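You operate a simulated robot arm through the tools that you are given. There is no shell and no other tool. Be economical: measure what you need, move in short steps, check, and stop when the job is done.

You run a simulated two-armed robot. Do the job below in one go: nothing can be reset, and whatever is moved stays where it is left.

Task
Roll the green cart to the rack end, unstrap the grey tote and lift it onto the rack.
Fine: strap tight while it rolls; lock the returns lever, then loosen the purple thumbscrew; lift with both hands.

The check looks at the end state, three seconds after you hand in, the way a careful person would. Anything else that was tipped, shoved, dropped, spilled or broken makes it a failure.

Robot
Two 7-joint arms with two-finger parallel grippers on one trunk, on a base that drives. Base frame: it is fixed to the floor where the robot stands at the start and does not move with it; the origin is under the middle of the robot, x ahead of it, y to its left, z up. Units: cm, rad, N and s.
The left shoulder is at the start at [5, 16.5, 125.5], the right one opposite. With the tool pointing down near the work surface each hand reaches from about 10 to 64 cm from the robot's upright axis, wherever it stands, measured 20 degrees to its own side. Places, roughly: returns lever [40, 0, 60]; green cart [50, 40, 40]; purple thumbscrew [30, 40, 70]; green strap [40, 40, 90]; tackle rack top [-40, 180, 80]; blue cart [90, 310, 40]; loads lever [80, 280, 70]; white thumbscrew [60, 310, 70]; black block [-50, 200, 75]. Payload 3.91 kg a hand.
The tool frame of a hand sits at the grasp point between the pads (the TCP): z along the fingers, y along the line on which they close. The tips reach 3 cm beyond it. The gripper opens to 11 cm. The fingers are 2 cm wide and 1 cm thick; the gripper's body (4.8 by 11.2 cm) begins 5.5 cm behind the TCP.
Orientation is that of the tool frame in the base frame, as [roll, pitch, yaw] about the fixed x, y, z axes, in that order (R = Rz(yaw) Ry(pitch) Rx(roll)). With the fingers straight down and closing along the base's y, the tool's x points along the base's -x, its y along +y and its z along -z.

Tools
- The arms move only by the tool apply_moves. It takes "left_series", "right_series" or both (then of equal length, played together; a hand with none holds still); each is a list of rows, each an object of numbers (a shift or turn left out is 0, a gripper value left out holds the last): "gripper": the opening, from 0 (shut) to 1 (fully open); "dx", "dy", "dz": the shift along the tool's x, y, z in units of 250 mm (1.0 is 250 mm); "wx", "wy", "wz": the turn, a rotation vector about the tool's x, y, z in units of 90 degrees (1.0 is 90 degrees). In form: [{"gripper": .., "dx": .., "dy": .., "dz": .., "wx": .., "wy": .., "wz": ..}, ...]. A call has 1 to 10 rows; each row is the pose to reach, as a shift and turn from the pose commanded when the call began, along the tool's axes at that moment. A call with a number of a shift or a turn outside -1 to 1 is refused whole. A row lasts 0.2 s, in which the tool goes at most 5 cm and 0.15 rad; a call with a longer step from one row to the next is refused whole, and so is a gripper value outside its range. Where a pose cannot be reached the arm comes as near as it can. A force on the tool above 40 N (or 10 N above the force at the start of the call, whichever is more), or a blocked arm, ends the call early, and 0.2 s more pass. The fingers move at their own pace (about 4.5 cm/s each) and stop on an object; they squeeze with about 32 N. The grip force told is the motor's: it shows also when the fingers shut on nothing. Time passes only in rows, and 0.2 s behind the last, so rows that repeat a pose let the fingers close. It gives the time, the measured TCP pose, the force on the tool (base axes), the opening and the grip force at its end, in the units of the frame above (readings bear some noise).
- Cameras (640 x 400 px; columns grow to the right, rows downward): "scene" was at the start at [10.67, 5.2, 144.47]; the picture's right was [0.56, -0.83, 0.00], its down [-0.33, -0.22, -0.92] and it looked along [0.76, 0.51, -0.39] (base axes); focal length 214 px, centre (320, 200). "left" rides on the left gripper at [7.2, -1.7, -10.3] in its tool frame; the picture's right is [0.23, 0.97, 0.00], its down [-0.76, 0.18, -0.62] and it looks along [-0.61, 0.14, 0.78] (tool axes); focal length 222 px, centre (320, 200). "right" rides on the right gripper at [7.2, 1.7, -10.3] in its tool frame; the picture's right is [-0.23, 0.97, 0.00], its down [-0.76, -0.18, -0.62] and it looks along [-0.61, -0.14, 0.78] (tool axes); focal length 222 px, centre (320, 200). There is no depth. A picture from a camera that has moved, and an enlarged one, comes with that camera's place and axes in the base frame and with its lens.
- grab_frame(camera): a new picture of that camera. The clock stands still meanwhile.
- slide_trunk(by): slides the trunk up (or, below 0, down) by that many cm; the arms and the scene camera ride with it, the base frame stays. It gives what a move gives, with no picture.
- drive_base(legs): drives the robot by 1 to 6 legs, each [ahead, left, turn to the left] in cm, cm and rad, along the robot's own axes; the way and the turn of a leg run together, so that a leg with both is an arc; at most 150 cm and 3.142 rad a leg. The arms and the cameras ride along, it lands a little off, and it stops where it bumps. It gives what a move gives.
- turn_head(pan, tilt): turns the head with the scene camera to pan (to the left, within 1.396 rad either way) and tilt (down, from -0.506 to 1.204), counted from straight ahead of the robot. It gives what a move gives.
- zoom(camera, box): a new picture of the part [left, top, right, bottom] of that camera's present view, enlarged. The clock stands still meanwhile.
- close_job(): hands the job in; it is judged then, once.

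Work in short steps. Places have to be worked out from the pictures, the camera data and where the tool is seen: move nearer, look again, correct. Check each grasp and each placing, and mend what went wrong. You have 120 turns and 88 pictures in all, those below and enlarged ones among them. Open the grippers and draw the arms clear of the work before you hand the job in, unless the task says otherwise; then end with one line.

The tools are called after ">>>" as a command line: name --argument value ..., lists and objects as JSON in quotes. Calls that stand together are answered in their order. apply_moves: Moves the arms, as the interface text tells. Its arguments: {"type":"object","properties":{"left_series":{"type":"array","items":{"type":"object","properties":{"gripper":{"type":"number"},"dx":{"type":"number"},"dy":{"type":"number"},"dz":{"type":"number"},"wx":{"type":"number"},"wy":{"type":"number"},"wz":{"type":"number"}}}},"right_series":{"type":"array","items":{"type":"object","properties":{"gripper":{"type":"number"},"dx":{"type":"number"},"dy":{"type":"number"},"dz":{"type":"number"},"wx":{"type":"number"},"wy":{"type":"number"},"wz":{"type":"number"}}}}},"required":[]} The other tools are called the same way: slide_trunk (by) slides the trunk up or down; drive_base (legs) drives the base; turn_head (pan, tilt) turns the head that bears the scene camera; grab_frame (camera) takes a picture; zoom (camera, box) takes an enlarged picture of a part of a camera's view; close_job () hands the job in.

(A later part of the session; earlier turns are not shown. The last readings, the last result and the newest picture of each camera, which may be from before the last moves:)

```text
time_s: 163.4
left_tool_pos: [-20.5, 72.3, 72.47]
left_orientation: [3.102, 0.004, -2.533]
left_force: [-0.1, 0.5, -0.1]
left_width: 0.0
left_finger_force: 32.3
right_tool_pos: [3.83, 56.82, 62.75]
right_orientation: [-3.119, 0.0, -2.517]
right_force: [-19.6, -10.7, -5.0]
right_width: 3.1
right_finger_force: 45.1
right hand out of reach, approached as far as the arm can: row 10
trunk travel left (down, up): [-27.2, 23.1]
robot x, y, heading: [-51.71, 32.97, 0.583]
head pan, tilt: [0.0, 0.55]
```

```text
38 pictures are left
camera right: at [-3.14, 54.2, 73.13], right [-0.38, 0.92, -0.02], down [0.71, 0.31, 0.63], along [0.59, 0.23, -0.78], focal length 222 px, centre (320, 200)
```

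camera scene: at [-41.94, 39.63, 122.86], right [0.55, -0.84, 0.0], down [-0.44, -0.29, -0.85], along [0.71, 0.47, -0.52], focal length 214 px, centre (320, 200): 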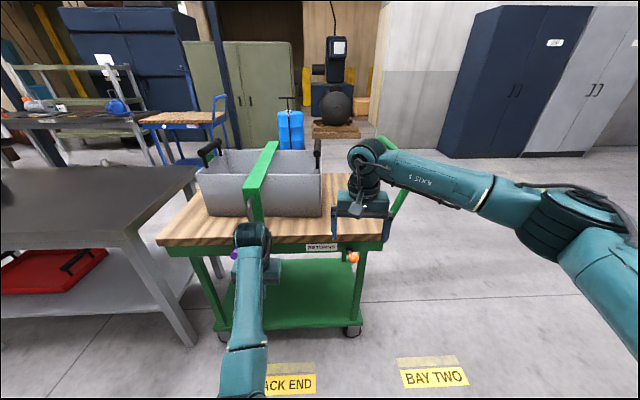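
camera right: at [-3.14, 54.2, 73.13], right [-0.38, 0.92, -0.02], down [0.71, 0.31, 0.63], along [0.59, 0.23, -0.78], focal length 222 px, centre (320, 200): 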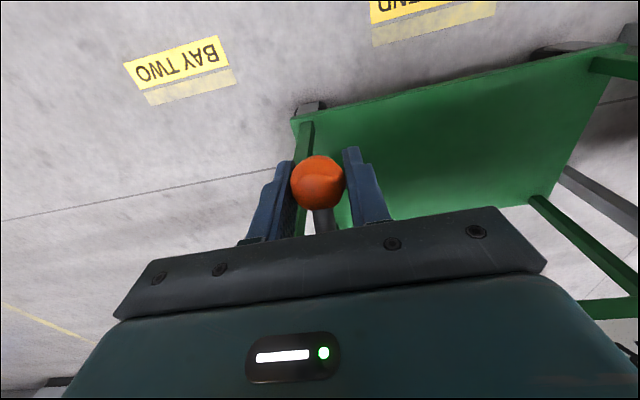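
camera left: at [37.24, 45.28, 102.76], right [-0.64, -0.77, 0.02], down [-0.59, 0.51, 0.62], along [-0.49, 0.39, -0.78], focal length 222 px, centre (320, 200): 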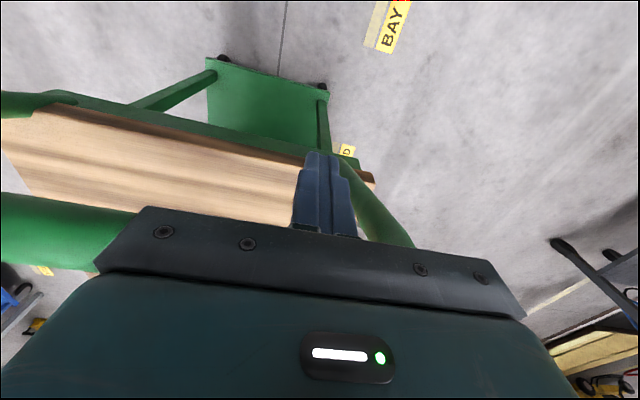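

Lever is down at its original locked pose. Release, withdraw outward and up, and check lever plus thumbscrew.

>>> apply_moves --right_series '[{"gripper": 0.7}, {"gripper": 0.7}, {"gripper": 0.7}, {"dx": 0.1}, {"dx": 0.25}, {"dx": 0.4}, {"dx": 0.4, "dz": -0.15}, {"dx": 0.4, "dz": -0.3}]'

>>> zoom --camera "scene" --box '[200, 220, 392, 340]'

>>> grab_frame --camera "left"

```text
time_s: 165.2
left_tool_pos: [-20.68, 72.37, 72.48]
left_orientation: [3.102, 0.005, -2.534]
left_force: [-0.5, 0.1, -0.5]
left_width: 0.0
left_finger_force: 32.4
right_tool_pos: [-4.15, 51.3, 70.71]
right_orientation: [-3.118, 0.006, -2.522]
right_force: [-0.1, 0.2, -0.7]
right_width: 7.7
right_finger_force: 0.0
trunk travel left (down, up): [-27.2, 23.1]
robot x, y, heading: [-52.11, 33.16, 0.586]
head pan, tilt: [0.0, 0.55]
```

```text
3.33 times, centred on (296, 280) of scene
camera zoom: at [-41.94, 39.63, 122.86], right [0.55, -0.84, 0.0], down [-0.44, -0.29, -0.85], along [0.71, 0.47, -0.52], focal length 715 px, centre (400, -67)
```

zoom: 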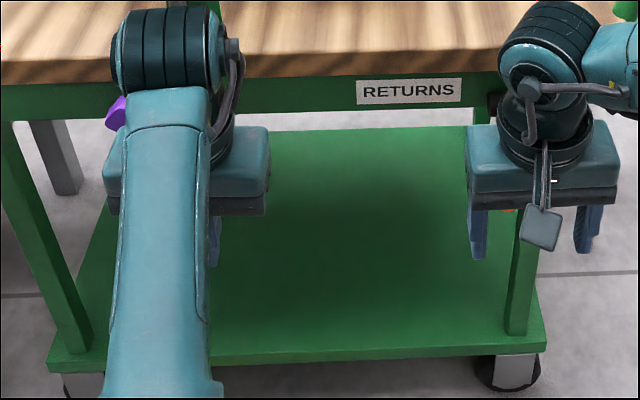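

```text
36 pictures are left
camera left: at [-25.32, 66.51, 82.74], right [-0.74, 0.67, 0.04], down [0.54, 0.56, 0.63], along [0.4, 0.49, -0.77], focal length 222 px, centre (320, 200)
```

left: 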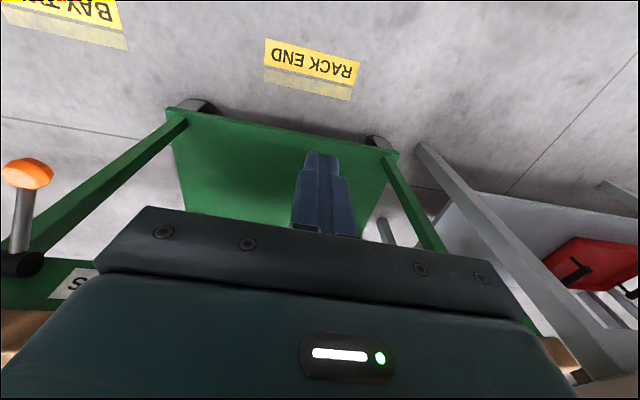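

Lever confirmed down. Now pitch the right hand horizontal for the thumbscrew (≈(-14.7, 91, 69.5) by cart geometry), shift the base left 35 and lower the trunk 10.

>>> apply_moves --right_series '[{"wy": -0.095}, {"wy": -0.19}, {"wy": -0.285}, {"wy": -0.38}, {"wy": -0.475}, {"wy": -0.57}, {"wy": -0.665}, {"wy": -0.76}, {"wy": -0.855}, {"wy": -0.95}]'

>>> drive_base --legs '[[-4, 35, 0.04]]'

>>> slide_trunk --by -9

>>> grab_frame --camera "scene"

>>> grab_frame --camera "right"

```text
time_s: 167.4
left_tool_pos: [-20.62, 72.37, 72.44]
left_orientation: [3.103, 0.003, -2.534]
left_force: [1.1, -0.7, -0.9]
left_width: 0.0
left_finger_force: 31.8
right_tool_pos: [-11.61, 59.17, 78.76]
right_orientation: [-2.885, 1.468, -2.303]
right_force: [-0.1, 0.4, -0.5]
right_width: 7.71
right_finger_force: 0.1
right hand out of reach, approached as far as the arm can: row 7, 8, 9, 10
trunk travel left (down, up): [-27.2, 23.1]
robot x, y, heading: [-52.02, 32.92, 0.581]
head pan, tilt: [0.0, 0.55]
```

```text
time_s: 169.7
left_tool_pos: [-45.17, 100.14, 72.51]
left_orientation: [3.102, 0.003, -2.496]
left_force: [0.1, 0.3, -0.1]
left_width: 0.0
left_finger_force: 32.4
right_tool_pos: [-35.7, 87.3, 78.64]
right_orientation: [-2.879, 1.466, -2.26]
right_force: [-0.1, -0.4, 0.7]
right_width: 7.69
right_finger_force: 0.0
trunk travel left (down, up): [-27.2, 23.1]
robot x, y, heading: [-75.15, 59.71, 0.617]
head pan, tilt: [0.0, 0.55]
```

```text
time_s: 170.9
left_tool_pos: [-45.18, 100.12, 63.62]
left_orientation: [3.103, 0.003, -2.496]
left_force: [-0.8, 0.8, -0.7]
left_width: 0.0
left_finger_force: 32.0
right_tool_pos: [-35.71, 87.19, 69.63]
right_orientation: [-2.881, 1.466, -2.262]
right_force: [0.5, 0.3, -1.0]
right_width: 7.69
right_finger_force: 0.1
trunk travel left (down, up): [-18.2, 32.1]
robot x, y, heading: [-75.07, 59.84, 0.617]
head pan, tilt: [0.0, 0.55]
```

```text
35 pictures are left
camera scene: at [-65.24, 66.64, 113.86], right [0.58, -0.81, 0.0], down [-0.43, -0.3, -0.85], along [0.69, 0.49, -0.52], focal length 214 px, centre (320, 200)
```

scene: 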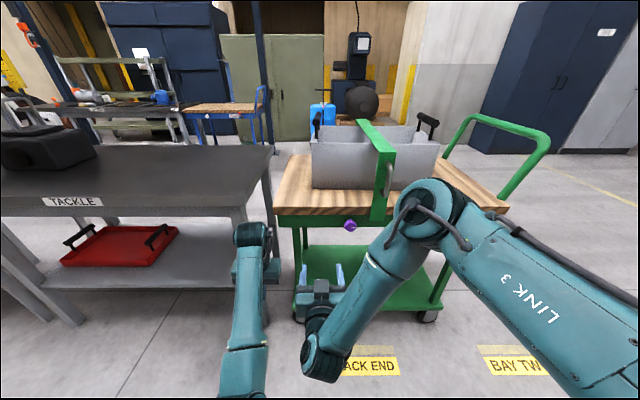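

```text
34 pictures are left
camera right: at [-45.45, 82.12, 63.5], right [-0.55, 0.81, 0.2], down [-0.35, -0.44, 0.83], along [0.76, 0.38, 0.53], focal length 222 px, centre (320, 200)
```

right: 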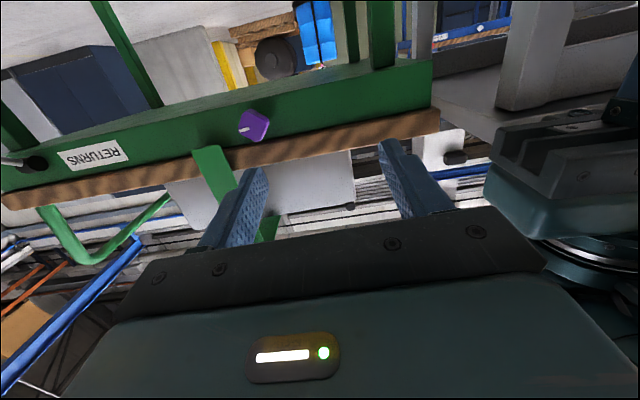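

Thumbscrew at ≈(-15, 90.5, 69.7), tool axis is well aligned with its axis. Zoom to see its shape and orientation.

>>> zoom --camera "right" --box '[190, 80, 318, 160]'

>>> drive_base --legs '[[0, -9.3, 0], [9, 0, 0]]'

>>> grab_frame --camera "right"

```text
5.00 times, centred on (254, 120) of right
camera zoom: at [-45.45, 82.12, 63.5], right [-0.55, 0.81, 0.2], down [-0.35, -0.44, 0.83], along [0.76, 0.38, 0.53], focal length 1111 px, centre (650, 600)
```

zoom: 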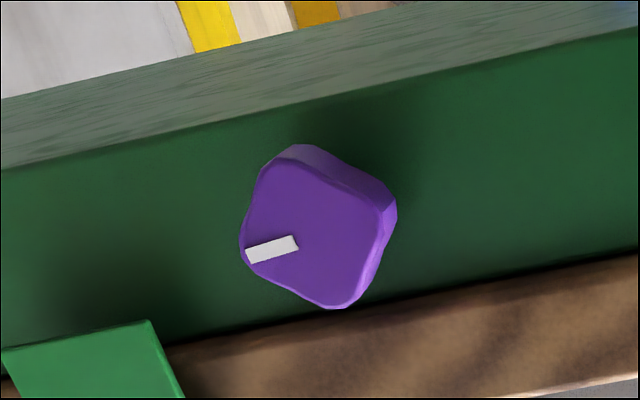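

```text
time_s: 172.8
left_tool_pos: [-32.34, 97.99, 63.46]
left_orientation: [3.103, 0.003, -2.494]
left_force: [0.4, 0.3, 0.0]
left_width: 0.0
left_finger_force: 31.7
right_tool_pos: [-22.88, 84.97, 69.76]
right_orientation: [-2.881, 1.467, -2.26]
right_force: [-0.5, 0.0, -0.1]
right_width: 7.67
right_finger_force: 0.1
trunk travel left (down, up): [-18.2, 32.1]
robot x, y, heading: [-62.27, 57.4, 0.619]
head pan, tilt: [0.0, 0.55]
```

```text
32 pictures are left
camera right: at [-32.64, 79.84, 63.49], right [-0.55, 0.81, 0.2], down [-0.35, -0.44, 0.83], along [0.76, 0.39, 0.53], focal length 222 px, centre (320, 200)
```

right: 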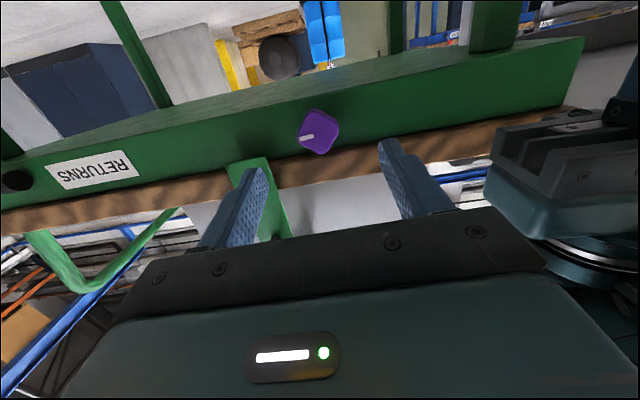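

The knob is a rounded square with lobes along ±u and vertical, pointer toward the handle. I roll the gripper +45° to take its flats, advance 8 cm and close.

>>> apply_moves --right_series '[{"wz": 0.09, "gripper": 0.8}, {"wz": 0.18}, {"wz": 0.27}, {"wz": 0.36}, {"wz": 0.45}, {"wz": 0.5, "dz": 0.1, "dx": -0.01}, {"wz": 0.5, "dz": 0.2, "dx": -0.02}, {"wz": 0.5, "dz": 0.3, "dx": -0.03}, {"wz": 0.5, "dz": 0.316, "dx": -0.03}]'

>>> grab_frame --camera "right"

```text
time_s: 174.8
left_tool_pos: [-32.48, 98.0, 63.64]
left_orientation: [3.1, 0.004, -2.494]
left_force: [0.2, -0.3, -0.2]
left_width: 0.01
left_finger_force: 32.1
right_tool_pos: [-17.04, 90.33, 70.75]
right_orientation: [1.725, 0.809, 2.293]
right_force: [0.0, 0.5, 1.0]
right_width: 8.79
right_finger_force: 0.1
right hand out of reach, approached as far as the arm can: row 7, 8, 9
trunk travel left (down, up): [-18.2, 32.1]
robot x, y, heading: [-62.14, 56.9, 0.619]
head pan, tilt: [0.0, 0.55]
```

```text
31 pictures are left
camera right: at [-29.4, 89.24, 67.69], right [-0.25, 0.5, 0.83], down [-0.09, -0.86, 0.49], along [0.96, 0.04, 0.26], focal length 222 px, centre (320, 200)
```

right: 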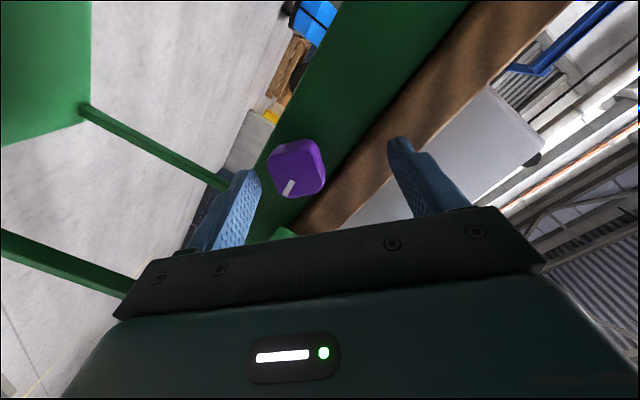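

Gripper now at ~45°, knob between the tips but ~1.4 cm off-centre. Correct, advance slightly, close.

>>> apply_moves --right_series '[{"dy": -0.03, "dz": 0.01}, {"dy": -0.058, "dz": 0.03}, {"dy": -0.058, "dz": 0.03, "gripper": 0}, {"dy": -0.058, "dz": 0.03}, {"dy": -0.058, "dz": 0.03}, {"dy": -0.058, "dz": 0.03}, {"dy": -0.058, "dz": 0.03}]'

>>> grab_frame --camera "right"

```text
time_s: 176.1
left_tool_pos: [-32.19, 97.87, 63.36]
left_orientation: [3.103, 0.001, -2.496]
left_force: [0.5, 0.3, -0.3]
left_width: 0.0
left_finger_force: 31.9
right_tool_pos: [-16.31, 89.48, 69.58]
right_orientation: [1.769, 0.813, 2.304]
right_force: [12.3, -2.3, -19.2]
right_width: 3.58
right_finger_force: 30.9
right hand out of reach, approached as far as the arm can: row 1, 2, 3, 4, 5, 6
trunk travel left (down, up): [-18.2, 32.1]
robot x, y, heading: [-61.83, 57.07, 0.618]
head pan, tilt: [0.0, 0.55]
stopped in row 6 (right hand): the force on the tool passed its limit (the readings are from after the stop); the commanded pose is now the measured one
```

```text
30 pictures are left
camera right: at [-28.63, 88.73, 66.74], right [-0.22, 0.53, 0.82], down [-0.11, -0.85, 0.52], along [0.97, 0.03, 0.24], focal length 222 px, centre (320, 200)
```

right: 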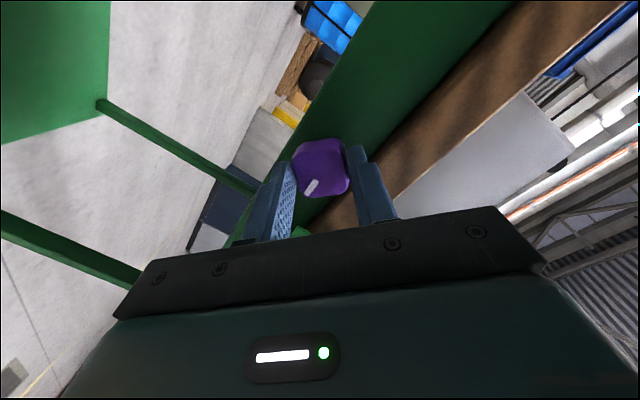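

Knob held on its flats (3.6 cm). Turn counter-clockwise (negative about the tool axis).

>>> apply_moves --right_series '[{"wz": -0.07}, {"wz": -0.15}, {"wz": -0.23}, {"wz": -0.31}, {"wz": -0.39}, {"wz": -0.47}, {"wz": -0.55}, {"wz": -0.63}, {"wz": -0.71}, {"wz": -0.79}]'

>>> grab_frame --camera "right"

```text
time_s: 178.3
left_tool_pos: [-32.34, 97.8, 63.54]
left_orientation: [3.101, 0.001, -2.496]
left_force: [0.0, 0.1, 0.3]
left_width: 0.0
left_finger_force: 32.1
right_tool_pos: [-16.1, 89.36, 69.7]
right_orientation: [-1.842, 1.059, -1.232]
right_force: [7.2, -32.6, -16.8]
right_width: 3.48
right_finger_force: 44.8
trunk travel left (down, up): [-18.2, 32.1]
robot x, y, heading: [-62.22, 57.37, 0.619]
head pan, tilt: [0.0, 0.55]
```

```text
29 pictures are left
camera right: at [-24.47, 81.6, 63.86], right [-0.56, 0.79, -0.26], down [-0.55, -0.11, 0.83], along [0.63, 0.6, 0.49], focal length 222 px, centre (320, 200)
```

right: 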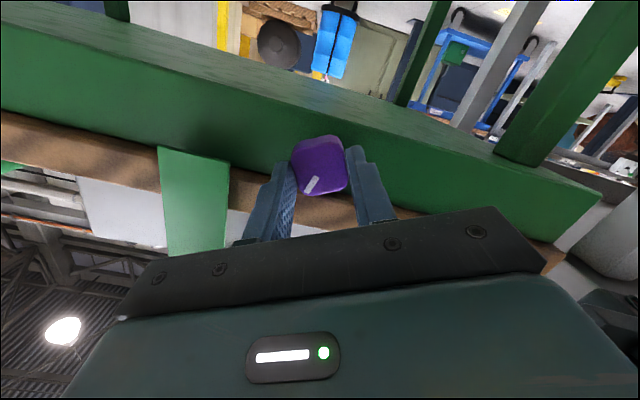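

The knob turns with the gripper (~71°). Continue turning, easing off the side load.

>>> apply_moves --right_series '[{"wz": -0.07, "dx": 0.02, "dy": -0.01}, {"wz": -0.15, "dx": 0.02, "dy": -0.01}, {"wz": -0.23, "dx": 0.02, "dy": -0.01}, {"wz": -0.31, "dx": 0.02, "dy": -0.01}, {"wz": -0.39, "dx": 0.02, "dy": -0.01}, {"wz": -0.47, "dx": 0.02, "dy": -0.01}, {"wz": -0.55, "dx": 0.02, "dy": -0.01}, {"wz": -0.63, "dx": 0.02, "dy": -0.01}]'

>>> grab_frame --camera "right"

>>> zoom --camera "scene" --box '[240, 80, 480, 230]'

```text
time_s: 180.1
left_tool_pos: [-32.37, 98.0, 63.59]
left_orientation: [3.103, 0.003, -2.497]
left_force: [0.4, 0.4, -0.6]
left_width: 0.0
left_finger_force: 31.4
right_tool_pos: [-16.34, 89.38, 69.72]
right_orientation: [-1.699, 0.087, -0.993]
right_force: [9.6, -10.5, -2.1]
right_width: 3.59
right_finger_force: 45.4
trunk travel left (down, up): [-18.2, 32.1]
robot x, y, heading: [-62.22, 57.38, 0.621]
head pan, tilt: [0.0, 0.55]
```

```text
28 pictures are left
camera right: at [-21.09, 77.74, 68.7], right [-0.27, 0.19, -0.94], down [-0.9, 0.29, 0.32], along [0.34, 0.94, 0.09], focal length 222 px, centre (320, 200)
```

right: 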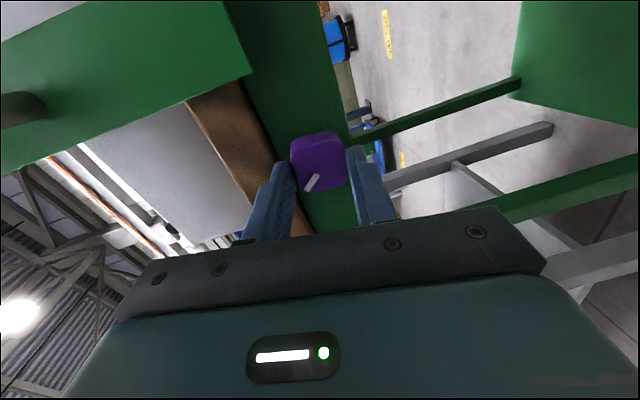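

```text
2.67 times, centred on (360, 155) of scene
camera zoom: at [-52.31, 64.24, 113.86], right [0.58, -0.81, 0.0], down [-0.43, -0.3, -0.85], along [0.69, 0.49, -0.52], focal length 572 px, centre (213, 320)
```

zoom: 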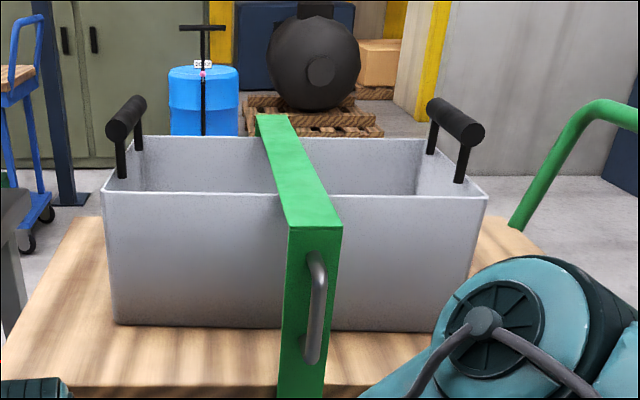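

~128° turned so far; the strap looks unchanged. Continue turning until a stop or limit.

>>> apply_moves --right_series '[{"wz": -0.07}, {"wz": -0.15}, {"wz": -0.23}, {"wz": -0.31}, {"wz": -0.39}, {"wz": -0.47}, {"wz": -0.55}]'

>>> grab_frame --camera "right"

```text
time_s: 181.7
left_tool_pos: [-32.31, 97.81, 63.61]
left_orientation: [3.102, 0.002, -2.496]
left_force: [0.3, 0.9, -0.5]
left_width: 0.0
left_finger_force: 32.4
right_tool_pos: [-16.38, 89.43, 69.56]
right_orientation: [-1.753, -0.768, -0.852]
right_force: [2.3, -10.1, -10.2]
right_width: 3.54
right_finger_force: 44.7
trunk travel left (down, up): [-18.2, 32.1]
robot x, y, heading: [-62.21, 57.63, 0.621]
head pan, tilt: [0.0, 0.55]
```

```text
26 pictures are left
camera right: at [-20.93, 78.72, 74.72], right [0.2, -0.49, -0.85], down [-0.93, 0.18, -0.32], along [0.31, 0.85, -0.42], focal length 222 px, centre (320, 200)
```

right: 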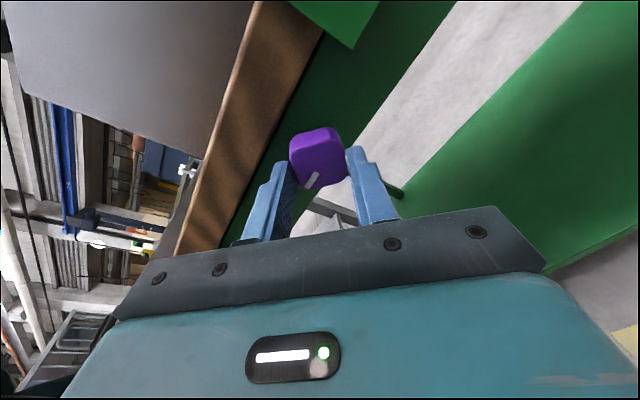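

~178° turned; surely loose. Release, retract 8 cm, and roll the hand back to closing horizontally, to try the strap's grey handle (≈u 73, n 40, z 83–92).

>>> apply_moves --right_series '[{"gripper": 0.7}, {"gripper": 0.7}, {"gripper": 0.7}, {"dz": -0.15}, {"dz": -0.3}, {"dz": -0.4}, {"dz": -0.4, "wz": 0.09}, {"dz": -0.4, "wz": 0.18}, {"dz": -0.4, "wz": 0.27}, {"dz": -0.4, "wz": 0.36}]'

>>> apply_moves --right_series '[{"wz": 0.09}, {"wz": 0.18}, {"wz": 0.27}, {"wz": 0.36}, {"wz": 0.45}, {"wz": 0.54}, {"wz": 0.63}, {"wz": 0.72}, {"wz": 0.81}, {"wz": 0.9}]'

>>> apply_moves --right_series '[{"wz": 0.09}, {"wz": 0.18}, {"wz": 0.22}]'

>>> grab_frame --camera "scene"

```text
time_s: 183.9
left_tool_pos: [-32.38, 97.91, 63.44]
left_orientation: [3.101, 0.003, -2.494]
left_force: [0.1, 0.3, -0.5]
left_width: 0.0
left_finger_force: 31.8
right_tool_pos: [-24.45, 83.8, 70.9]
right_orientation: [-1.696, -0.206, -0.953]
right_force: [0.4, 0.2, 0.6]
right_width: 7.7
right_finger_force: 0.0
trunk travel left (down, up): [-18.2, 32.1]
robot x, y, heading: [-62.28, 57.53, 0.619]
head pan, tilt: [0.0, 0.55]
```

```text
time_s: 186.1
left_tool_pos: [-32.37, 97.88, 63.47]
left_orientation: [3.102, 0.003, -2.495]
left_force: [-0.4, 0.1, -0.1]
left_width: 0.0
left_finger_force: 32.0
right_tool_pos: [-24.58, 83.81, 70.89]
right_orientation: [-1.907, 1.188, -1.291]
right_force: [-0.4, 0.6, -0.6]
right_width: 7.7
right_finger_force: 0.0
trunk travel left (down, up): [-18.2, 32.1]
robot x, y, heading: [-62.04, 57.33, 0.614]
head pan, tilt: [0.0, 0.55]
```

```text
time_s: 186.9
left_tool_pos: [-32.36, 97.88, 63.39]
left_orientation: [3.101, 0.004, -2.496]
left_force: [0.8, -0.3, 0.2]
left_width: 0.0
left_finger_force: 32.6
right_tool_pos: [-24.54, 83.93, 70.78]
right_orientation: [-3.008, 1.444, -2.413]
right_force: [0.7, 0.0, 1.1]
right_width: 7.68
right_finger_force: 0.1
trunk travel left (down, up): [-18.2, 32.1]
robot x, y, heading: [-62.27, 57.34, 0.618]
head pan, tilt: [0.0, 0.55]
```

```text
25 pictures are left
camera scene: at [-52.38, 64.29, 113.86], right [0.58, -0.81, 0.0], down [-0.43, -0.3, -0.85], along [0.69, 0.49, -0.52], focal length 214 px, centre (320, 200)
```

scene: 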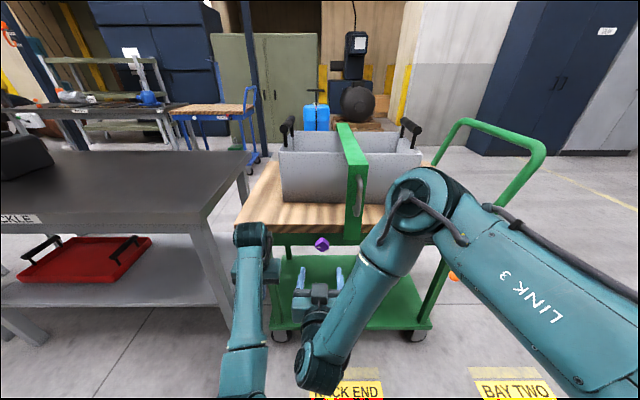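

Raise trunk ~17, shift base right 9, ahead 6 to face the strap handle, then look.

>>> slide_trunk --by 17

>>> drive_base --legs '[[0, -9.2, 0], [6, 0, 0]]'

>>> grab_frame --camera "right"

```text
time_s: 188.8
left_tool_pos: [-32.26, 97.94, 80.5]
left_orientation: [3.101, 0.004, -2.494]
left_force: [0.5, 0.1, 0.1]
left_width: 0.01
left_finger_force: 31.3
right_tool_pos: [-24.55, 83.95, 87.9]
right_orientation: [-2.99, 1.444, -2.395]
right_force: [0.5, -0.4, -0.3]
right_width: 7.73
right_finger_force: 0.1
trunk travel left (down, up): [-35.2, 15.1]
robot x, y, heading: [-62.15, 57.65, 0.618]
head pan, tilt: [0.0, 0.55]
```

```text
time_s: 190.5
left_tool_pos: [-22.07, 93.86, 80.53]
left_orientation: [3.1, 0.003, -2.495]
left_force: [0.0, -0.5, -0.1]
left_width: 0.01
left_finger_force: 32.1
right_tool_pos: [-14.33, 79.98, 87.81]
right_orientation: [-2.991, 1.444, -2.397]
right_force: [0.4, 0.4, 0.6]
right_width: 7.72
right_finger_force: 0.2
trunk travel left (down, up): [-35.2, 15.1]
robot x, y, heading: [-52.02, 53.21, 0.617]
head pan, tilt: [0.0, 0.55]
```

```text
24 pictures are left
camera right: at [-24.48, 74.92, 81.88], right [-0.53, 0.83, 0.21], down [-0.34, -0.43, 0.84], along [0.78, 0.37, 0.51], focal length 222 px, centre (320, 200)
```

right: 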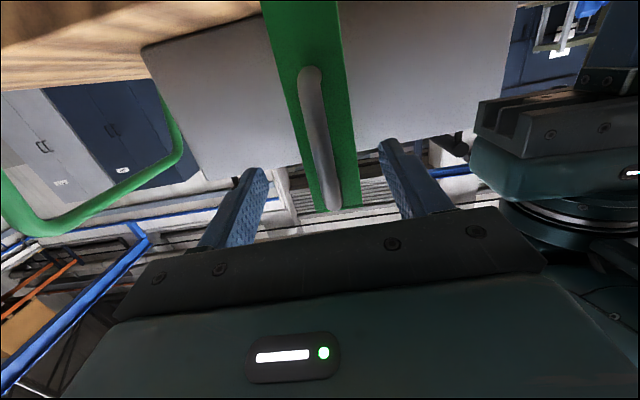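

Handle is centred between the fingers. Advance 4.8 cm and close.

>>> apply_moves --right_series '[{"dz": 0.08}, {"dz": 0.15}, {"dz": 0.19}, {"dz": 0.19, "gripper": 0}, {"dz": 0.19}, {"dz": 0.19}, {"dz": 0.19}, {"dz": 0.19}]'

```text
time_s: 192.3
left_tool_pos: [-22.29, 93.97, 80.4]
left_orientation: [3.106, 0.003, -2.496]
left_force: [-0.5, 0.5, -0.4]
left_width: 0.0
left_finger_force: 31.7
right_tool_pos: [-10.72, 82.91, 87.48]
right_orientation: [-3.012, 1.446, -2.409]
right_force: [-8.4, 26.8, -0.6]
right_width: 4.77
right_finger_force: 45.1
trunk travel left (down, up): [-35.2, 15.1]
robot x, y, heading: [-51.86, 53.17, 0.621]
head pan, tilt: [0.0, 0.55]
```

Width 4.8 cm: the fingers hold the strap leg itself (as good). Ease the side load and try lifting ~3 cm.

>>> apply_moves --right_series '[{"dy": 0.02}, {"dy": 0.02, "dx": -0.04}, {"dy": 0.02, "dx": -0.08}, {"dy": 0.02, "dx": -0.12}]'

>>> grab_frame --camera "scene"

```text
time_s: 193.3
left_tool_pos: [-22.1, 93.97, 80.36]
left_orientation: [3.103, 0.0, -2.498]
left_force: [-0.8, 0.5, -0.1]
left_width: 0.0
left_finger_force: 32.0
right_tool_pos: [-10.3, 83.2, 90.11]
right_orientation: [-2.979, 1.443, -2.387]
right_force: [7.4, 14.9, -8.0]
right_width: 4.76
right_finger_force: 44.7
trunk travel left (down, up): [-35.2, 15.1]
robot x, y, heading: [-52.09, 53.14, 0.618]
head pan, tilt: [0.0, 0.55]
```

```text
23 pictures are left
camera scene: at [-42.1, 60.42, 130.82], right [0.58, -0.82, 0.0], down [-0.43, -0.3, -0.85], along [0.69, 0.49, -0.52], focal length 214 px, centre (320, 200)
```

scene: 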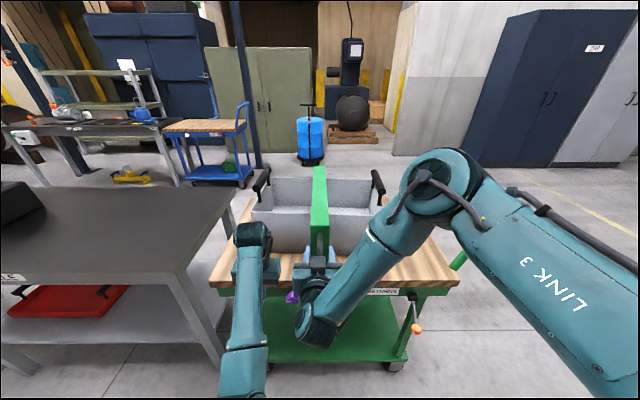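

It rose 2.6 cm with little load, so the strap is freed. Lift 6 cm more and watch the forces.

>>> apply_moves --right_series '[{"dx": -0.06}, {"dx": -0.12}, {"dx": -0.18}, {"dx": -0.24}]'

>>> grab_frame --camera "scene"

```text
time_s: 194.4
left_tool_pos: [-22.02, 94.04, 80.43]
left_orientation: [3.102, 0.0, -2.497]
left_force: [-0.3, 0.2, 0.6]
left_width: 0.0
left_finger_force: 31.9
right_tool_pos: [-9.27, 83.67, 96.01]
right_orientation: [-3.001, 1.444, -2.419]
right_force: [13.5, 12.7, -10.1]
right_width: 1.35
right_finger_force: 45.0
trunk travel left (down, up): [-35.2, 15.1]
robot x, y, heading: [-52.06, 53.0, 0.617]
head pan, tilt: [0.0, 0.55]
stopped in row 4 (right hand): the force on the tool passed its limit (the readings are from after the stop); the commanded pose is now the measured one
```

```text
22 pictures are left
camera scene: at [-41.96, 60.5, 130.82], right [0.58, -0.82, 0.0], down [-0.43, -0.3, -0.85], along [0.69, 0.49, -0.53], focal length 214 px, centre (320, 200)
```

scene: 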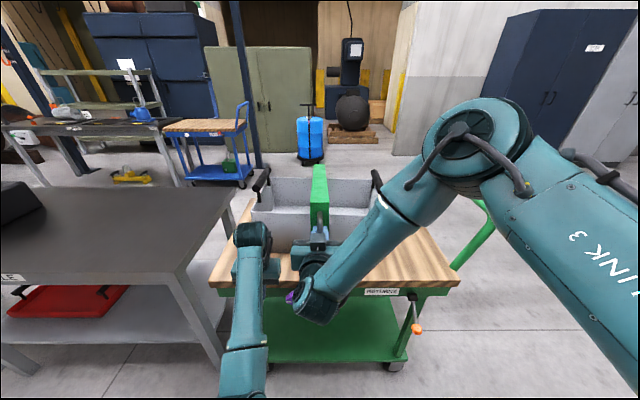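

The fingers slid and now hold a 1.35 cm bar (the grey handle). Zoom to see strap state.

>>> zoom --camera "scene" --box '[240, 150, 400, 300]'

>>> grab_frame --camera "right"

```text
2.67 times, centred on (320, 225) of scene
camera zoom: at [-41.96, 60.5, 130.82], right [0.58, -0.82, 0.0], down [-0.43, -0.3, -0.85], along [0.69, 0.49, -0.53], focal length 572 px, centre (320, 133)
```

zoom: 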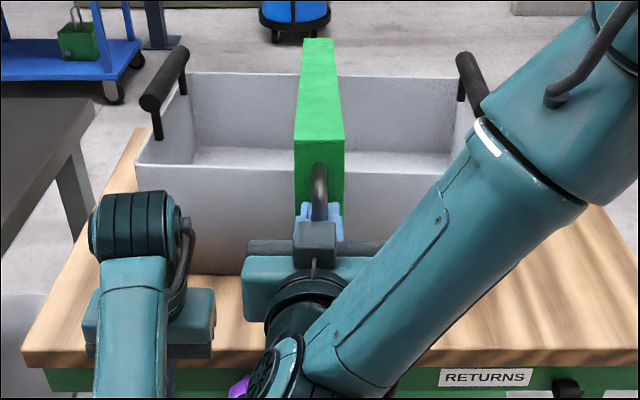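

```text
20 pictures are left
camera right: at [-19.51, 78.86, 90.09], right [-0.52, 0.83, 0.21], down [-0.35, -0.42, 0.84], along [0.78, 0.36, 0.51], focal length 222 px, centre (320, 200)
```

right: 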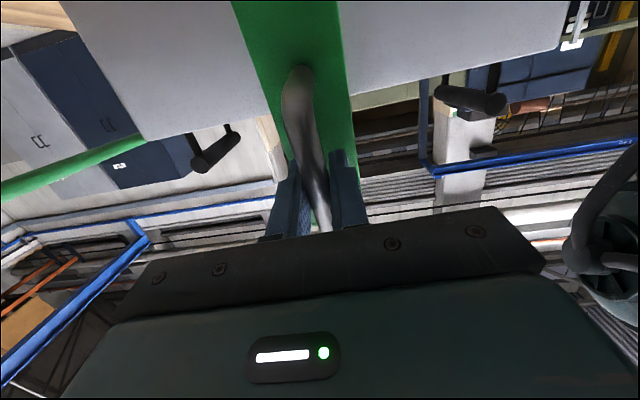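

The strap has hinged up ~10 cm at the near side; I now hold its grey handle. It pivots on the far side, so I follow the arc (hinge ≈ n 92, z 80), rotating the tool along.

>>> apply_moves --right_series '[{"dx": -0.09, "dz": 0.018, "wy": 0.028}, {"dx": -0.182, "dz": 0.037, "wy": 0.056}, {"dx": -0.27, "dz": 0.065, "wy": 0.084}, {"dx": -0.359, "dz": 0.095, "wy": 0.111}, {"dx": -0.446, "dz": 0.13, "wy": 0.139}, {"dx": -0.533, "dz": 0.166, "wy": 0.167}]'

```text
time_s: 194.9
left_tool_pos: [-21.93, 94.08, 80.41]
left_orientation: [3.104, 0.001, -2.495]
left_force: [0.0, -0.4, -0.2]
left_width: 0.0
left_finger_force: 32.6
right_tool_pos: [-8.44, 84.28, 98.6]
right_orientation: [-3.035, 1.391, -2.454]
right_force: [15.6, 18.7, -13.7]
right_width: 1.34
right_finger_force: 45.2
trunk travel left (down, up): [-35.2, 15.1]
robot x, y, heading: [-51.98, 53.28, 0.615]
head pan, tilt: [0.0, 0.55]
stopped in row 2 (right hand): the force on the tool passed its limit (the readings are from after the stop); the commanded pose is now the measured one
```

The strap pulls inward, so the hinge is lower (≈deck level). I follow a more inward arc.

>>> apply_moves --right_series '[{"dz": 0.04}, {"dx": -0.09, "dz": 0.06, "wy": 0.028}, {"dx": -0.183, "dz": 0.09, "wy": 0.056}, {"dx": -0.27, "dz": 0.13, "wy": 0.084}, {"dx": -0.36, "dz": 0.17, "wy": 0.111}, {"dx": -0.446, "dz": 0.22, "wy": 0.139}, {"dx": -0.534, "dz": 0.27, "wy": 0.167}]'

```text
time_s: 196.5
left_tool_pos: [-22.18, 93.8, 80.6]
left_orientation: [3.102, 0.006, -2.497]
left_force: [-0.2, 0.1, -0.4]
left_width: 0.0
left_finger_force: 31.8
right_tool_pos: [-1.54, 89.14, 110.88]
right_orientation: [-3.096, 1.138, -2.513]
right_force: [-12.8, 1.1, 6.6]
right_width: 1.32
right_finger_force: 45.2
trunk travel left (down, up): [-35.2, 15.1]
robot x, y, heading: [-52.09, 53.39, 0.613]
head pan, tilt: [0.0, 0.55]
```

Working well (n≈50, z≈111, low force). Continue the arc.

>>> apply_moves --right_series '[{"dx": -0.088, "dz": 0.037, "wy": 0.028}, {"dx": -0.175, "dz": 0.073, "wy": 0.056}, {"dx": -0.264, "dz": 0.118, "wy": 0.084}, {"dx": -0.353, "dz": 0.163, "wy": 0.111}, {"dx": -0.44, "dz": 0.214, "wy": 0.139}, {"dx": -0.524, "dz": 0.265, "wy": 0.167}, {"dx": -0.6, "dz": 0.32, "wy": 0.195}, {"dx": -0.68, "dz": 0.38, "wy": 0.22}]'

>>> grab_frame --camera "scene"

```text
time_s: 198.2
left_tool_pos: [-22.24, 94.09, 80.45]
left_orientation: [3.105, 0.003, -2.494]
left_force: [0.8, -0.1, 0.8]
left_width: 0.02
left_finger_force: 32.0
right_tool_pos: [6.4, 95.02, 119.24]
right_orientation: [-3.127, 0.817, -2.512]
right_force: [-3.4, 12.9, -4.4]
right_width: 1.35
right_finger_force: 45.5
right hand out of reach, approached as far as the arm can: row 6, 7, 8
trunk travel left (down, up): [-35.2, 15.1]
robot x, y, heading: [-52.06, 53.21, 0.62]
head pan, tilt: [0.0, 0.55]
stopped in row 8 (right hand): the force on the tool passed its limit (the readings are from after the stop); the commanded pose is now the measured one
```

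```text
19 pictures are left
camera scene: at [-42.21, 60.49, 130.82], right [0.58, -0.81, 0.0], down [-0.43, -0.3, -0.85], along [0.69, 0.49, -0.52], focal length 214 px, centre (320, 200)
```

scene: 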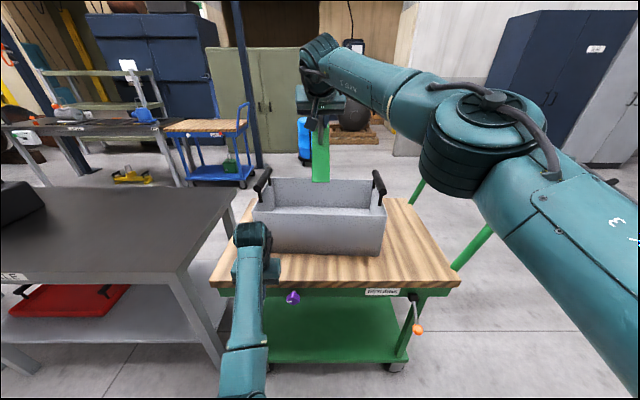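

Strap is ~56° up. Arm reach is the limit now, so first retract/raise the left hand, then interleave small base advances with trunk lifts.

>>> apply_moves --left_series '[{"dx": 0.1, "dz": -0.05}, {"dx": 0.2, "dz": -0.1}, {"dx": 0.3, "dz": -0.2}, {"dx": 0.4, "dz": -0.3}]'

>>> drive_base --legs '[[4, 0, 0]]'

>>> slide_trunk --by 2.2

>>> drive_base --legs '[[4, 0, 0]]'

>>> slide_trunk --by 1.8

>>> drive_base --legs '[[4, 0, 0]]'

```text
time_s: 199.0
left_tool_pos: [-22.91, 95.46, 85.29]
left_orientation: [3.082, 0.161, -2.478]
left_force: [0.4, -0.4, -0.4]
left_width: 0.01
left_finger_force: 32.1
left hand out of reach, approached as far as the arm can: row 1, 2, 3, 4
right_tool_pos: [6.42, 95.01, 119.13]
right_orientation: [-3.13, 0.816, -2.513]
right_force: [0.0, 5.1, -3.6]
right_width: 1.34
right_finger_force: 44.6
trunk travel left (down, up): [-35.2, 15.1]
robot x, y, heading: [-51.92, 53.36, 0.615]
head pan, tilt: [0.0, 0.55]
stopped in row 4 (left hand): the arm was blocked; the commanded pose is now the measured one
```

```text
time_s: 200.0
left_tool_pos: [-19.9, 97.62, 85.33]
left_orientation: [3.081, 0.166, -2.477]
left_force: [-0.2, -1.0, -0.4]
left_width: 0.0
left_finger_force: 31.5
right_tool_pos: [9.33, 97.04, 120.69]
right_orientation: [-3.136, 0.844, -2.517]
right_force: [-5.2, -2.7, 7.4]
right_width: 1.36
right_finger_force: 45.1
trunk travel left (down, up): [-35.2, 15.1]
robot x, y, heading: [-48.66, 55.68, 0.618]
head pan, tilt: [0.0, 0.55]
stopped in leg 1: the force on the tool passed its limit (the readings are from after the stop); the commanded pose is now the measured one
```

```text
time_s: 200.7
left_tool_pos: [-19.59, 97.83, 87.3]
left_orientation: [3.081, 0.162, -2.478]
left_force: [0.0, 0.8, 0.4]
left_width: 0.01
left_finger_force: 32.0
right_tool_pos: [9.66, 97.25, 121.05]
right_orientation: [-3.128, 0.815, -2.511]
right_force: [6.5, 5.9, -16.6]
right_width: 1.36
right_finger_force: 45.4
trunk travel left (down, up): [-37.4, 12.9]
robot x, y, heading: [-48.95, 55.61, 0.621]
head pan, tilt: [0.0, 0.55]
stopped: the force on the tool passed its limit (the readings are from after the stop); the commanded pose is now the measured one
```

```text
time_s: 201.6
left_tool_pos: [-16.84, 99.92, 87.72]
left_orientation: [3.08, 0.165, -2.476]
left_force: [-0.2, -0.2, -0.3]
left_width: 0.0
left_finger_force: 32.2
right_tool_pos: [12.43, 99.28, 122.57]
right_orientation: [-3.131, 0.839, -2.512]
right_force: [-6.7, -3.5, 24.7]
right_width: 1.36
right_finger_force: 45.3
trunk travel left (down, up): [-37.4, 12.9]
robot x, y, heading: [-45.58, 58.09, 0.617]
head pan, tilt: [0.0, 0.55]
```

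```text
time_s: 202.2
left_tool_pos: [-16.28, 100.2, 89.03]
left_orientation: [3.081, 0.156, -2.475]
left_force: [-0.2, 0.4, -0.4]
left_width: 0.04
left_finger_force: 31.8
right_tool_pos: [13.38, 99.82, 122.92]
right_orientation: [-3.128, 0.818, -2.512]
right_force: [10.2, 8.5, -31.0]
right_width: 1.34
right_finger_force: 45.1
trunk travel left (down, up): [-39.2, 11.1]
robot x, y, heading: [-45.78, 58.04, 0.624]
head pan, tilt: [0.0, 0.55]
```

```text
time_s: 203.1
left_tool_pos: [-13.31, 102.41, 89.31]
left_orientation: [3.079, 0.164, -2.476]
left_force: [0.6, 0.3, 1.0]
left_width: 0.0
left_finger_force: 32.3
right_tool_pos: [16.02, 101.81, 124.35]
right_orientation: [-3.13, 0.843, -2.512]
right_force: [0.6, 1.1, 4.3]
right_width: 1.33
right_finger_force: 45.3
trunk travel left (down, up): [-39.2, 11.1]
robot x, y, heading: [-42.29, 60.19, 0.625]
head pan, tilt: [0.0, 0.55]
```

Strap now at ~70° (n 72, z 124). Left hand is nearing the tote; shift it 12 cm left, then continue advancing.

>>> apply_moves --left_series '[{"dy": 0.1}, {"dy": 0.2}, {"dy": 0.3}, {"dy": 0.4}, {"dy": 0.5}]'

>>> drive_base --legs '[[4, 0, 0]]'

>>> slide_trunk --by 1.3

>>> drive_base --legs '[[5, 0, 0]]'

>>> grab_frame --camera "scene"

```text
time_s: 204.3
left_tool_pos: [-21.44, 112.25, 90.05]
left_orientation: [3.077, 0.159, -2.475]
left_force: [-0.6, -0.5, -0.4]
left_width: 0.0
left_finger_force: 32.0
right_tool_pos: [16.03, 101.91, 124.31]
right_orientation: [-3.13, 0.842, -2.512]
right_force: [-1.5, 0.0, 3.0]
right_width: 1.36
right_finger_force: 45.3
trunk travel left (down, up): [-39.2, 11.1]
robot x, y, heading: [-42.47, 60.24, 0.618]
head pan, tilt: [0.0, 0.55]
```

```text
time_s: 205.2
left_tool_pos: [-18.36, 114.42, 90.22]
left_orientation: [3.078, 0.165, -2.473]
left_force: [0.3, -0.2, 0.4]
left_width: 0.0
left_finger_force: 32.0
right_tool_pos: [19.03, 104.04, 125.29]
right_orientation: [-3.131, 0.857, -2.511]
right_force: [-3.5, -0.5, 28.4]
right_width: 1.33
right_finger_force: 44.8
trunk travel left (down, up): [-39.2, 11.1]
robot x, y, heading: [-39.27, 62.48, 0.622]
head pan, tilt: [0.0, 0.55]
```

```text
time_s: 205.8
left_tool_pos: [-17.94, 114.79, 91.07]
left_orientation: [3.078, 0.159, -2.471]
left_force: [0.4, 0.5, -0.3]
left_width: 0.0
left_finger_force: 31.9
right_tool_pos: [19.61, 104.57, 125.37]
right_orientation: [-3.13, 0.843, -2.509]
right_force: [5.4, 4.5, -25.7]
right_width: 1.4
right_finger_force: 45.4
trunk travel left (down, up): [-40.5, 9.8]
robot x, y, heading: [-39.32, 62.87, 0.618]
head pan, tilt: [0.0, 0.55]
```

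```text
time_s: 206.7
left_tool_pos: [-14.14, 117.51, 91.37]
left_orientation: [3.077, 0.163, -2.473]
left_force: [0.4, 0.6, 0.5]
left_width: 0.0
left_finger_force: 32.2
right_tool_pos: [23.49, 106.99, 126.41]
right_orientation: [-3.127, 0.861, -2.51]
right_force: [2.2, 4.7, -2.6]
right_width: 1.33
right_finger_force: 44.6
trunk travel left (down, up): [-40.5, 9.8]
robot x, y, heading: [-35.41, 66.16, 0.623]
head pan, tilt: [0.0, 0.55]
```

```text
18 pictures are left
camera scene: at [-25.36, 72.51, 136.16], right [0.58, -0.81, 0.0], down [-0.43, -0.3, -0.85], along [0.69, 0.5, -0.52], focal length 214 px, centre (320, 200)
```

scene: 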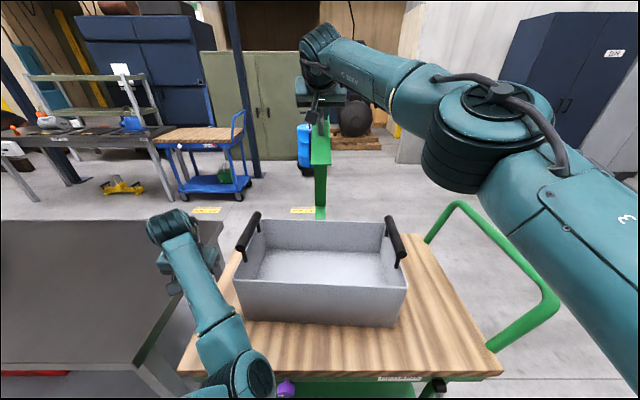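

Strap ~79° open, tote free. Keep going: two more small advances.

>>> drive_base --legs '[[5, 0, 0]]'

>>> drive_base --legs '[[5, 0, 0]]'

>>> drive_base --legs '[[4, 0, 0]]'

```text
time_s: 207.6
left_tool_pos: [-10.01, 120.24, 91.39]
left_orientation: [3.076, 0.163, -2.473]
left_force: [0.1, -0.7, 0.0]
left_width: 0.0
left_finger_force: 32.0
right_tool_pos: [27.29, 109.83, 126.69]
right_orientation: [-3.129, 0.866, -2.508]
right_force: [1.2, 4.9, 9.8]
right_width: 1.35
right_finger_force: 44.8
trunk travel left (down, up): [-40.5, 9.8]
robot x, y, heading: [-30.85, 68.44, 0.623]
head pan, tilt: [0.0, 0.55]
```

```text
time_s: 208.5
left_tool_pos: [-8.16, 121.63, 91.33]
left_orientation: [3.076, 0.162, -2.472]
left_force: [-0.7, 0.5, -0.3]
left_width: 0.02
left_finger_force: 32.1
right_tool_pos: [29.28, 111.33, 126.67]
right_orientation: [-3.135, 0.868, -2.51]
right_force: [1.4, 2.7, -6.6]
right_width: 1.37
right_finger_force: 45.2
trunk travel left (down, up): [-40.5, 9.8]
robot x, y, heading: [-29.5, 69.7, 0.619]
head pan, tilt: [0.0, 0.55]
stopped in leg 1: the robot was blocked; the commanded pose is now the measured one
```

```text
time_s: 209.2
left_tool_pos: [-8.25, 121.76, 91.38]
left_orientation: [3.075, 0.164, -2.472]
left_force: [0.0, 0.0, -0.2]
left_width: 0.0
left_finger_force: 32.0
right_tool_pos: [29.22, 111.31, 126.72]
right_orientation: [-3.135, 0.87, -2.513]
right_force: [1.3, 1.1, -1.9]
right_width: 1.36
right_finger_force: 45.3
trunk travel left (down, up): [-40.5, 9.8]
robot x, y, heading: [-29.44, 69.56, 0.62]
head pan, tilt: [0.0, 0.55]
stopped in leg 1: the robot was blocked; the commanded pose is now the measured one
```

Base touches the cart (α≈86°). I extend the arm another 12 cm over the top.

>>> apply_moves --right_series '[{"dx": -0.077, "dz": 0.092, "wy": -0.05}, {"dx": -0.155, "dz": 0.183, "wy": -0.1}, {"dx": -0.232, "dz": 0.275, "wy": -0.15}, {"dx": -0.31, "dz": 0.367, "wy": -0.2}, {"dx": -0.36, "dz": 0.43, "wy": -0.25}]'

>>> grab_frame --camera "scene"

```text
time_s: 210.2
left_tool_pos: [-8.37, 121.85, 91.43]
left_orientation: [3.076, 0.164, -2.474]
left_force: [0.7, -0.9, 0.5]
left_width: 0.0
left_finger_force: 32.5
right_tool_pos: [33.19, 114.14, 126.31]
right_orientation: [-3.141, 1.146, -2.478]
right_force: [-9.8, 15.9, -0.4]
right_width: 1.52
right_finger_force: 44.6
right hand out of reach, approached as far as the arm can: row 1, 2, 3, 4
trunk travel left (down, up): [-40.5, 9.8]
robot x, y, heading: [-29.62, 69.64, 0.629]
head pan, tilt: [0.0, 0.55]
stopped in row 4 (right hand): the force on the tool passed its limit (the readings are from after the stop); the commanded pose is now the measured one
```

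```text
17 pictures are left
camera scene: at [-19.66, 76.79, 136.13], right [0.58, -0.81, 0.0], down [-0.42, -0.31, -0.85], along [0.69, 0.5, -0.52], focal length 214 px, centre (320, 200)
```

scene: 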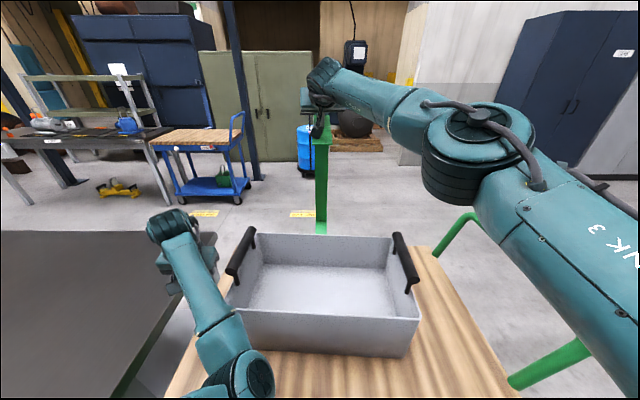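

By geometry the strap's centre of mass is already past its hinge. I release the handle and draw the fingers back.

>>> apply_moves --right_series '[{"gripper": 0.6}, {"gripper": 0.6}, {"gripper": 0.6}, {"gripper": 0.6, "dz": -0.06}, {"dz": -0.2}, {"dz": -0.35}, {"dz": -0.5}]'

>>> zoom --camera "scene" --box '[160, 60, 480, 260]'

```text
time_s: 211.8
left_tool_pos: [-8.38, 121.71, 91.45]
left_orientation: [3.076, 0.163, -2.472]
left_force: [-0.3, -0.1, 0.0]
left_width: 0.0
left_finger_force: 32.3
right_tool_pos: [24.53, 106.48, 131.49]
right_orientation: [3.141, 1.148, -2.488]
right_force: [1.3, 0.1, -0.5]
right_width: 6.6
right_finger_force: 0.0
trunk travel left (down, up): [-40.5, 9.8]
robot x, y, heading: [-29.15, 69.31, 0.624]
head pan, tilt: [0.0, 0.55]
```

```text
2.00 times, centred on (320, 160) of scene
camera zoom: at [-19.61, 76.61, 136.17], right [0.58, -0.81, 0.0], down [-0.42, -0.3, -0.85], along [0.69, 0.5, -0.52], focal length 429 px, centre (320, 280)
```

zoom: 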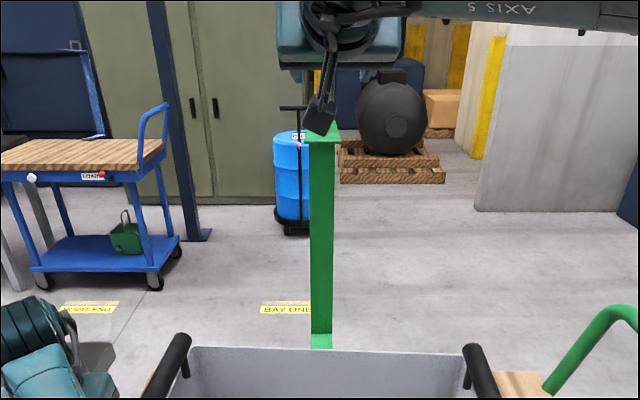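

The strap stays open, clear of the tote. Handles estimated: right bar u≈51, left bar u≈95.5, n 63–81, z≈91; the base is already centred. Raise trunk 5, bring both hands above the handles, fingers down and open.

>>> slide_trunk --by 5

>>> apply_moves --left_series '[{"dz": -0.05, "wy": 0.02}, {"dz": -0.1, "wy": 0.04, "gripper": 0.8}, {"dz": -0.138, "wy": 0.06}, {"dz": -0.138, "wy": 0.08}, {"dz": -0.138, "wy": 0.1}, {"dx": -0.06, "dy": -0.07, "dz": -0.138, "wy": 0.104}, {"dx": -0.12, "dy": -0.14, "dz": -0.138, "wy": 0.104}, {"dx": -0.18, "dy": -0.21, "dz": -0.138, "wy": 0.104}, {"dx": -0.24, "dy": -0.28, "dz": -0.138, "wy": 0.104}, {"dx": -0.293, "dy": -0.353, "dz": -0.138, "wy": 0.104}]' --right_series '[{"dx": 0.076, "dy": -0.08, "dz": -0.022, "wy": 0.073}, {"dx": 0.151, "dy": -0.16, "dz": -0.043, "wy": 0.146}, {"dx": 0.227, "dy": -0.24, "dz": -0.065, "wy": 0.219}, {"dx": 0.302, "dy": -0.32, "dz": -0.087, "wy": 0.292}, {"dx": 0.378, "dy": -0.4, "dz": -0.108, "wy": 0.365}, {"dx": 0.454, "dy": -0.48, "dz": -0.13, "wy": 0.438}, {"dx": 0.529, "dy": -0.56, "dz": -0.152, "wy": 0.511}, {"dx": 0.605, "dy": -0.64, "dz": -0.174, "wy": 0.584}, {"dx": 0.68, "dy": -0.72, "dz": -0.195, "wy": 0.657}, {"dx": 0.756, "dy": -0.796, "dz": -0.217, "wy": 0.73}]'

>>> grab_frame --camera "scene"

```text
time_s: 212.7
left_tool_pos: [-8.31, 121.69, 96.3]
left_orientation: [3.076, 0.163, -2.471]
left_force: [0.0, 0.2, 0.5]
left_width: 0.01
left_finger_force: 32.1
right_tool_pos: [24.42, 106.56, 136.26]
right_orientation: [-3.141, 1.147, -2.487]
right_force: [0.5, 0.4, -0.1]
right_width: 6.59
right_finger_force: 0.0
trunk travel left (down, up): [-45.5, 4.8]
robot x, y, heading: [-29.19, 69.74, 0.621]
head pan, tilt: [0.0, 0.55]
```

```text
time_s: 214.9
left_tool_pos: [2.51, 119.53, 100.32]
left_orientation: [3.072, 0.001, -2.454]
left_force: [0.3, 2.5, -2.2]
left_width: 8.68
left_finger_force: 0.2
left hand out of reach, approached as far as the arm can: row 3, 4, 5, 6, 7, 8, 9, 10
right_tool_pos: [26.56, 83.03, 121.24]
right_orientation: [-3.14, -0.001, -2.488]
right_force: [0.3, 0.0, -0.1]
right_width: 6.6
right_finger_force: 0.1
trunk travel left (down, up): [-45.5, 4.8]
robot x, y, heading: [-29.58, 69.63, 0.627]
head pan, tilt: [0.0, 0.55]
```

```text
15 pictures are left
camera scene: at [-19.52, 76.67, 141.15], right [0.58, -0.81, 0.0], down [-0.42, -0.3, -0.85], along [0.69, 0.5, -0.52], focal length 214 px, centre (320, 200)
```

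scene: 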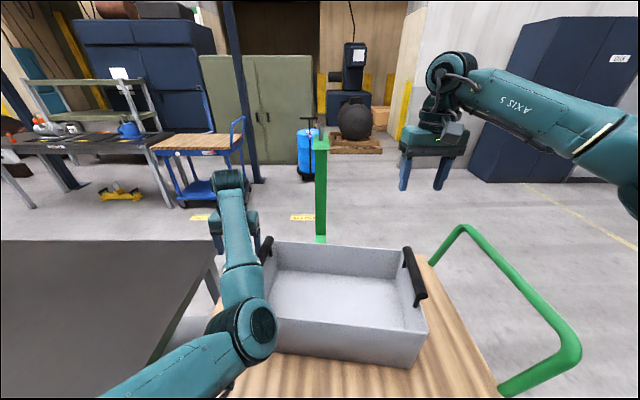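

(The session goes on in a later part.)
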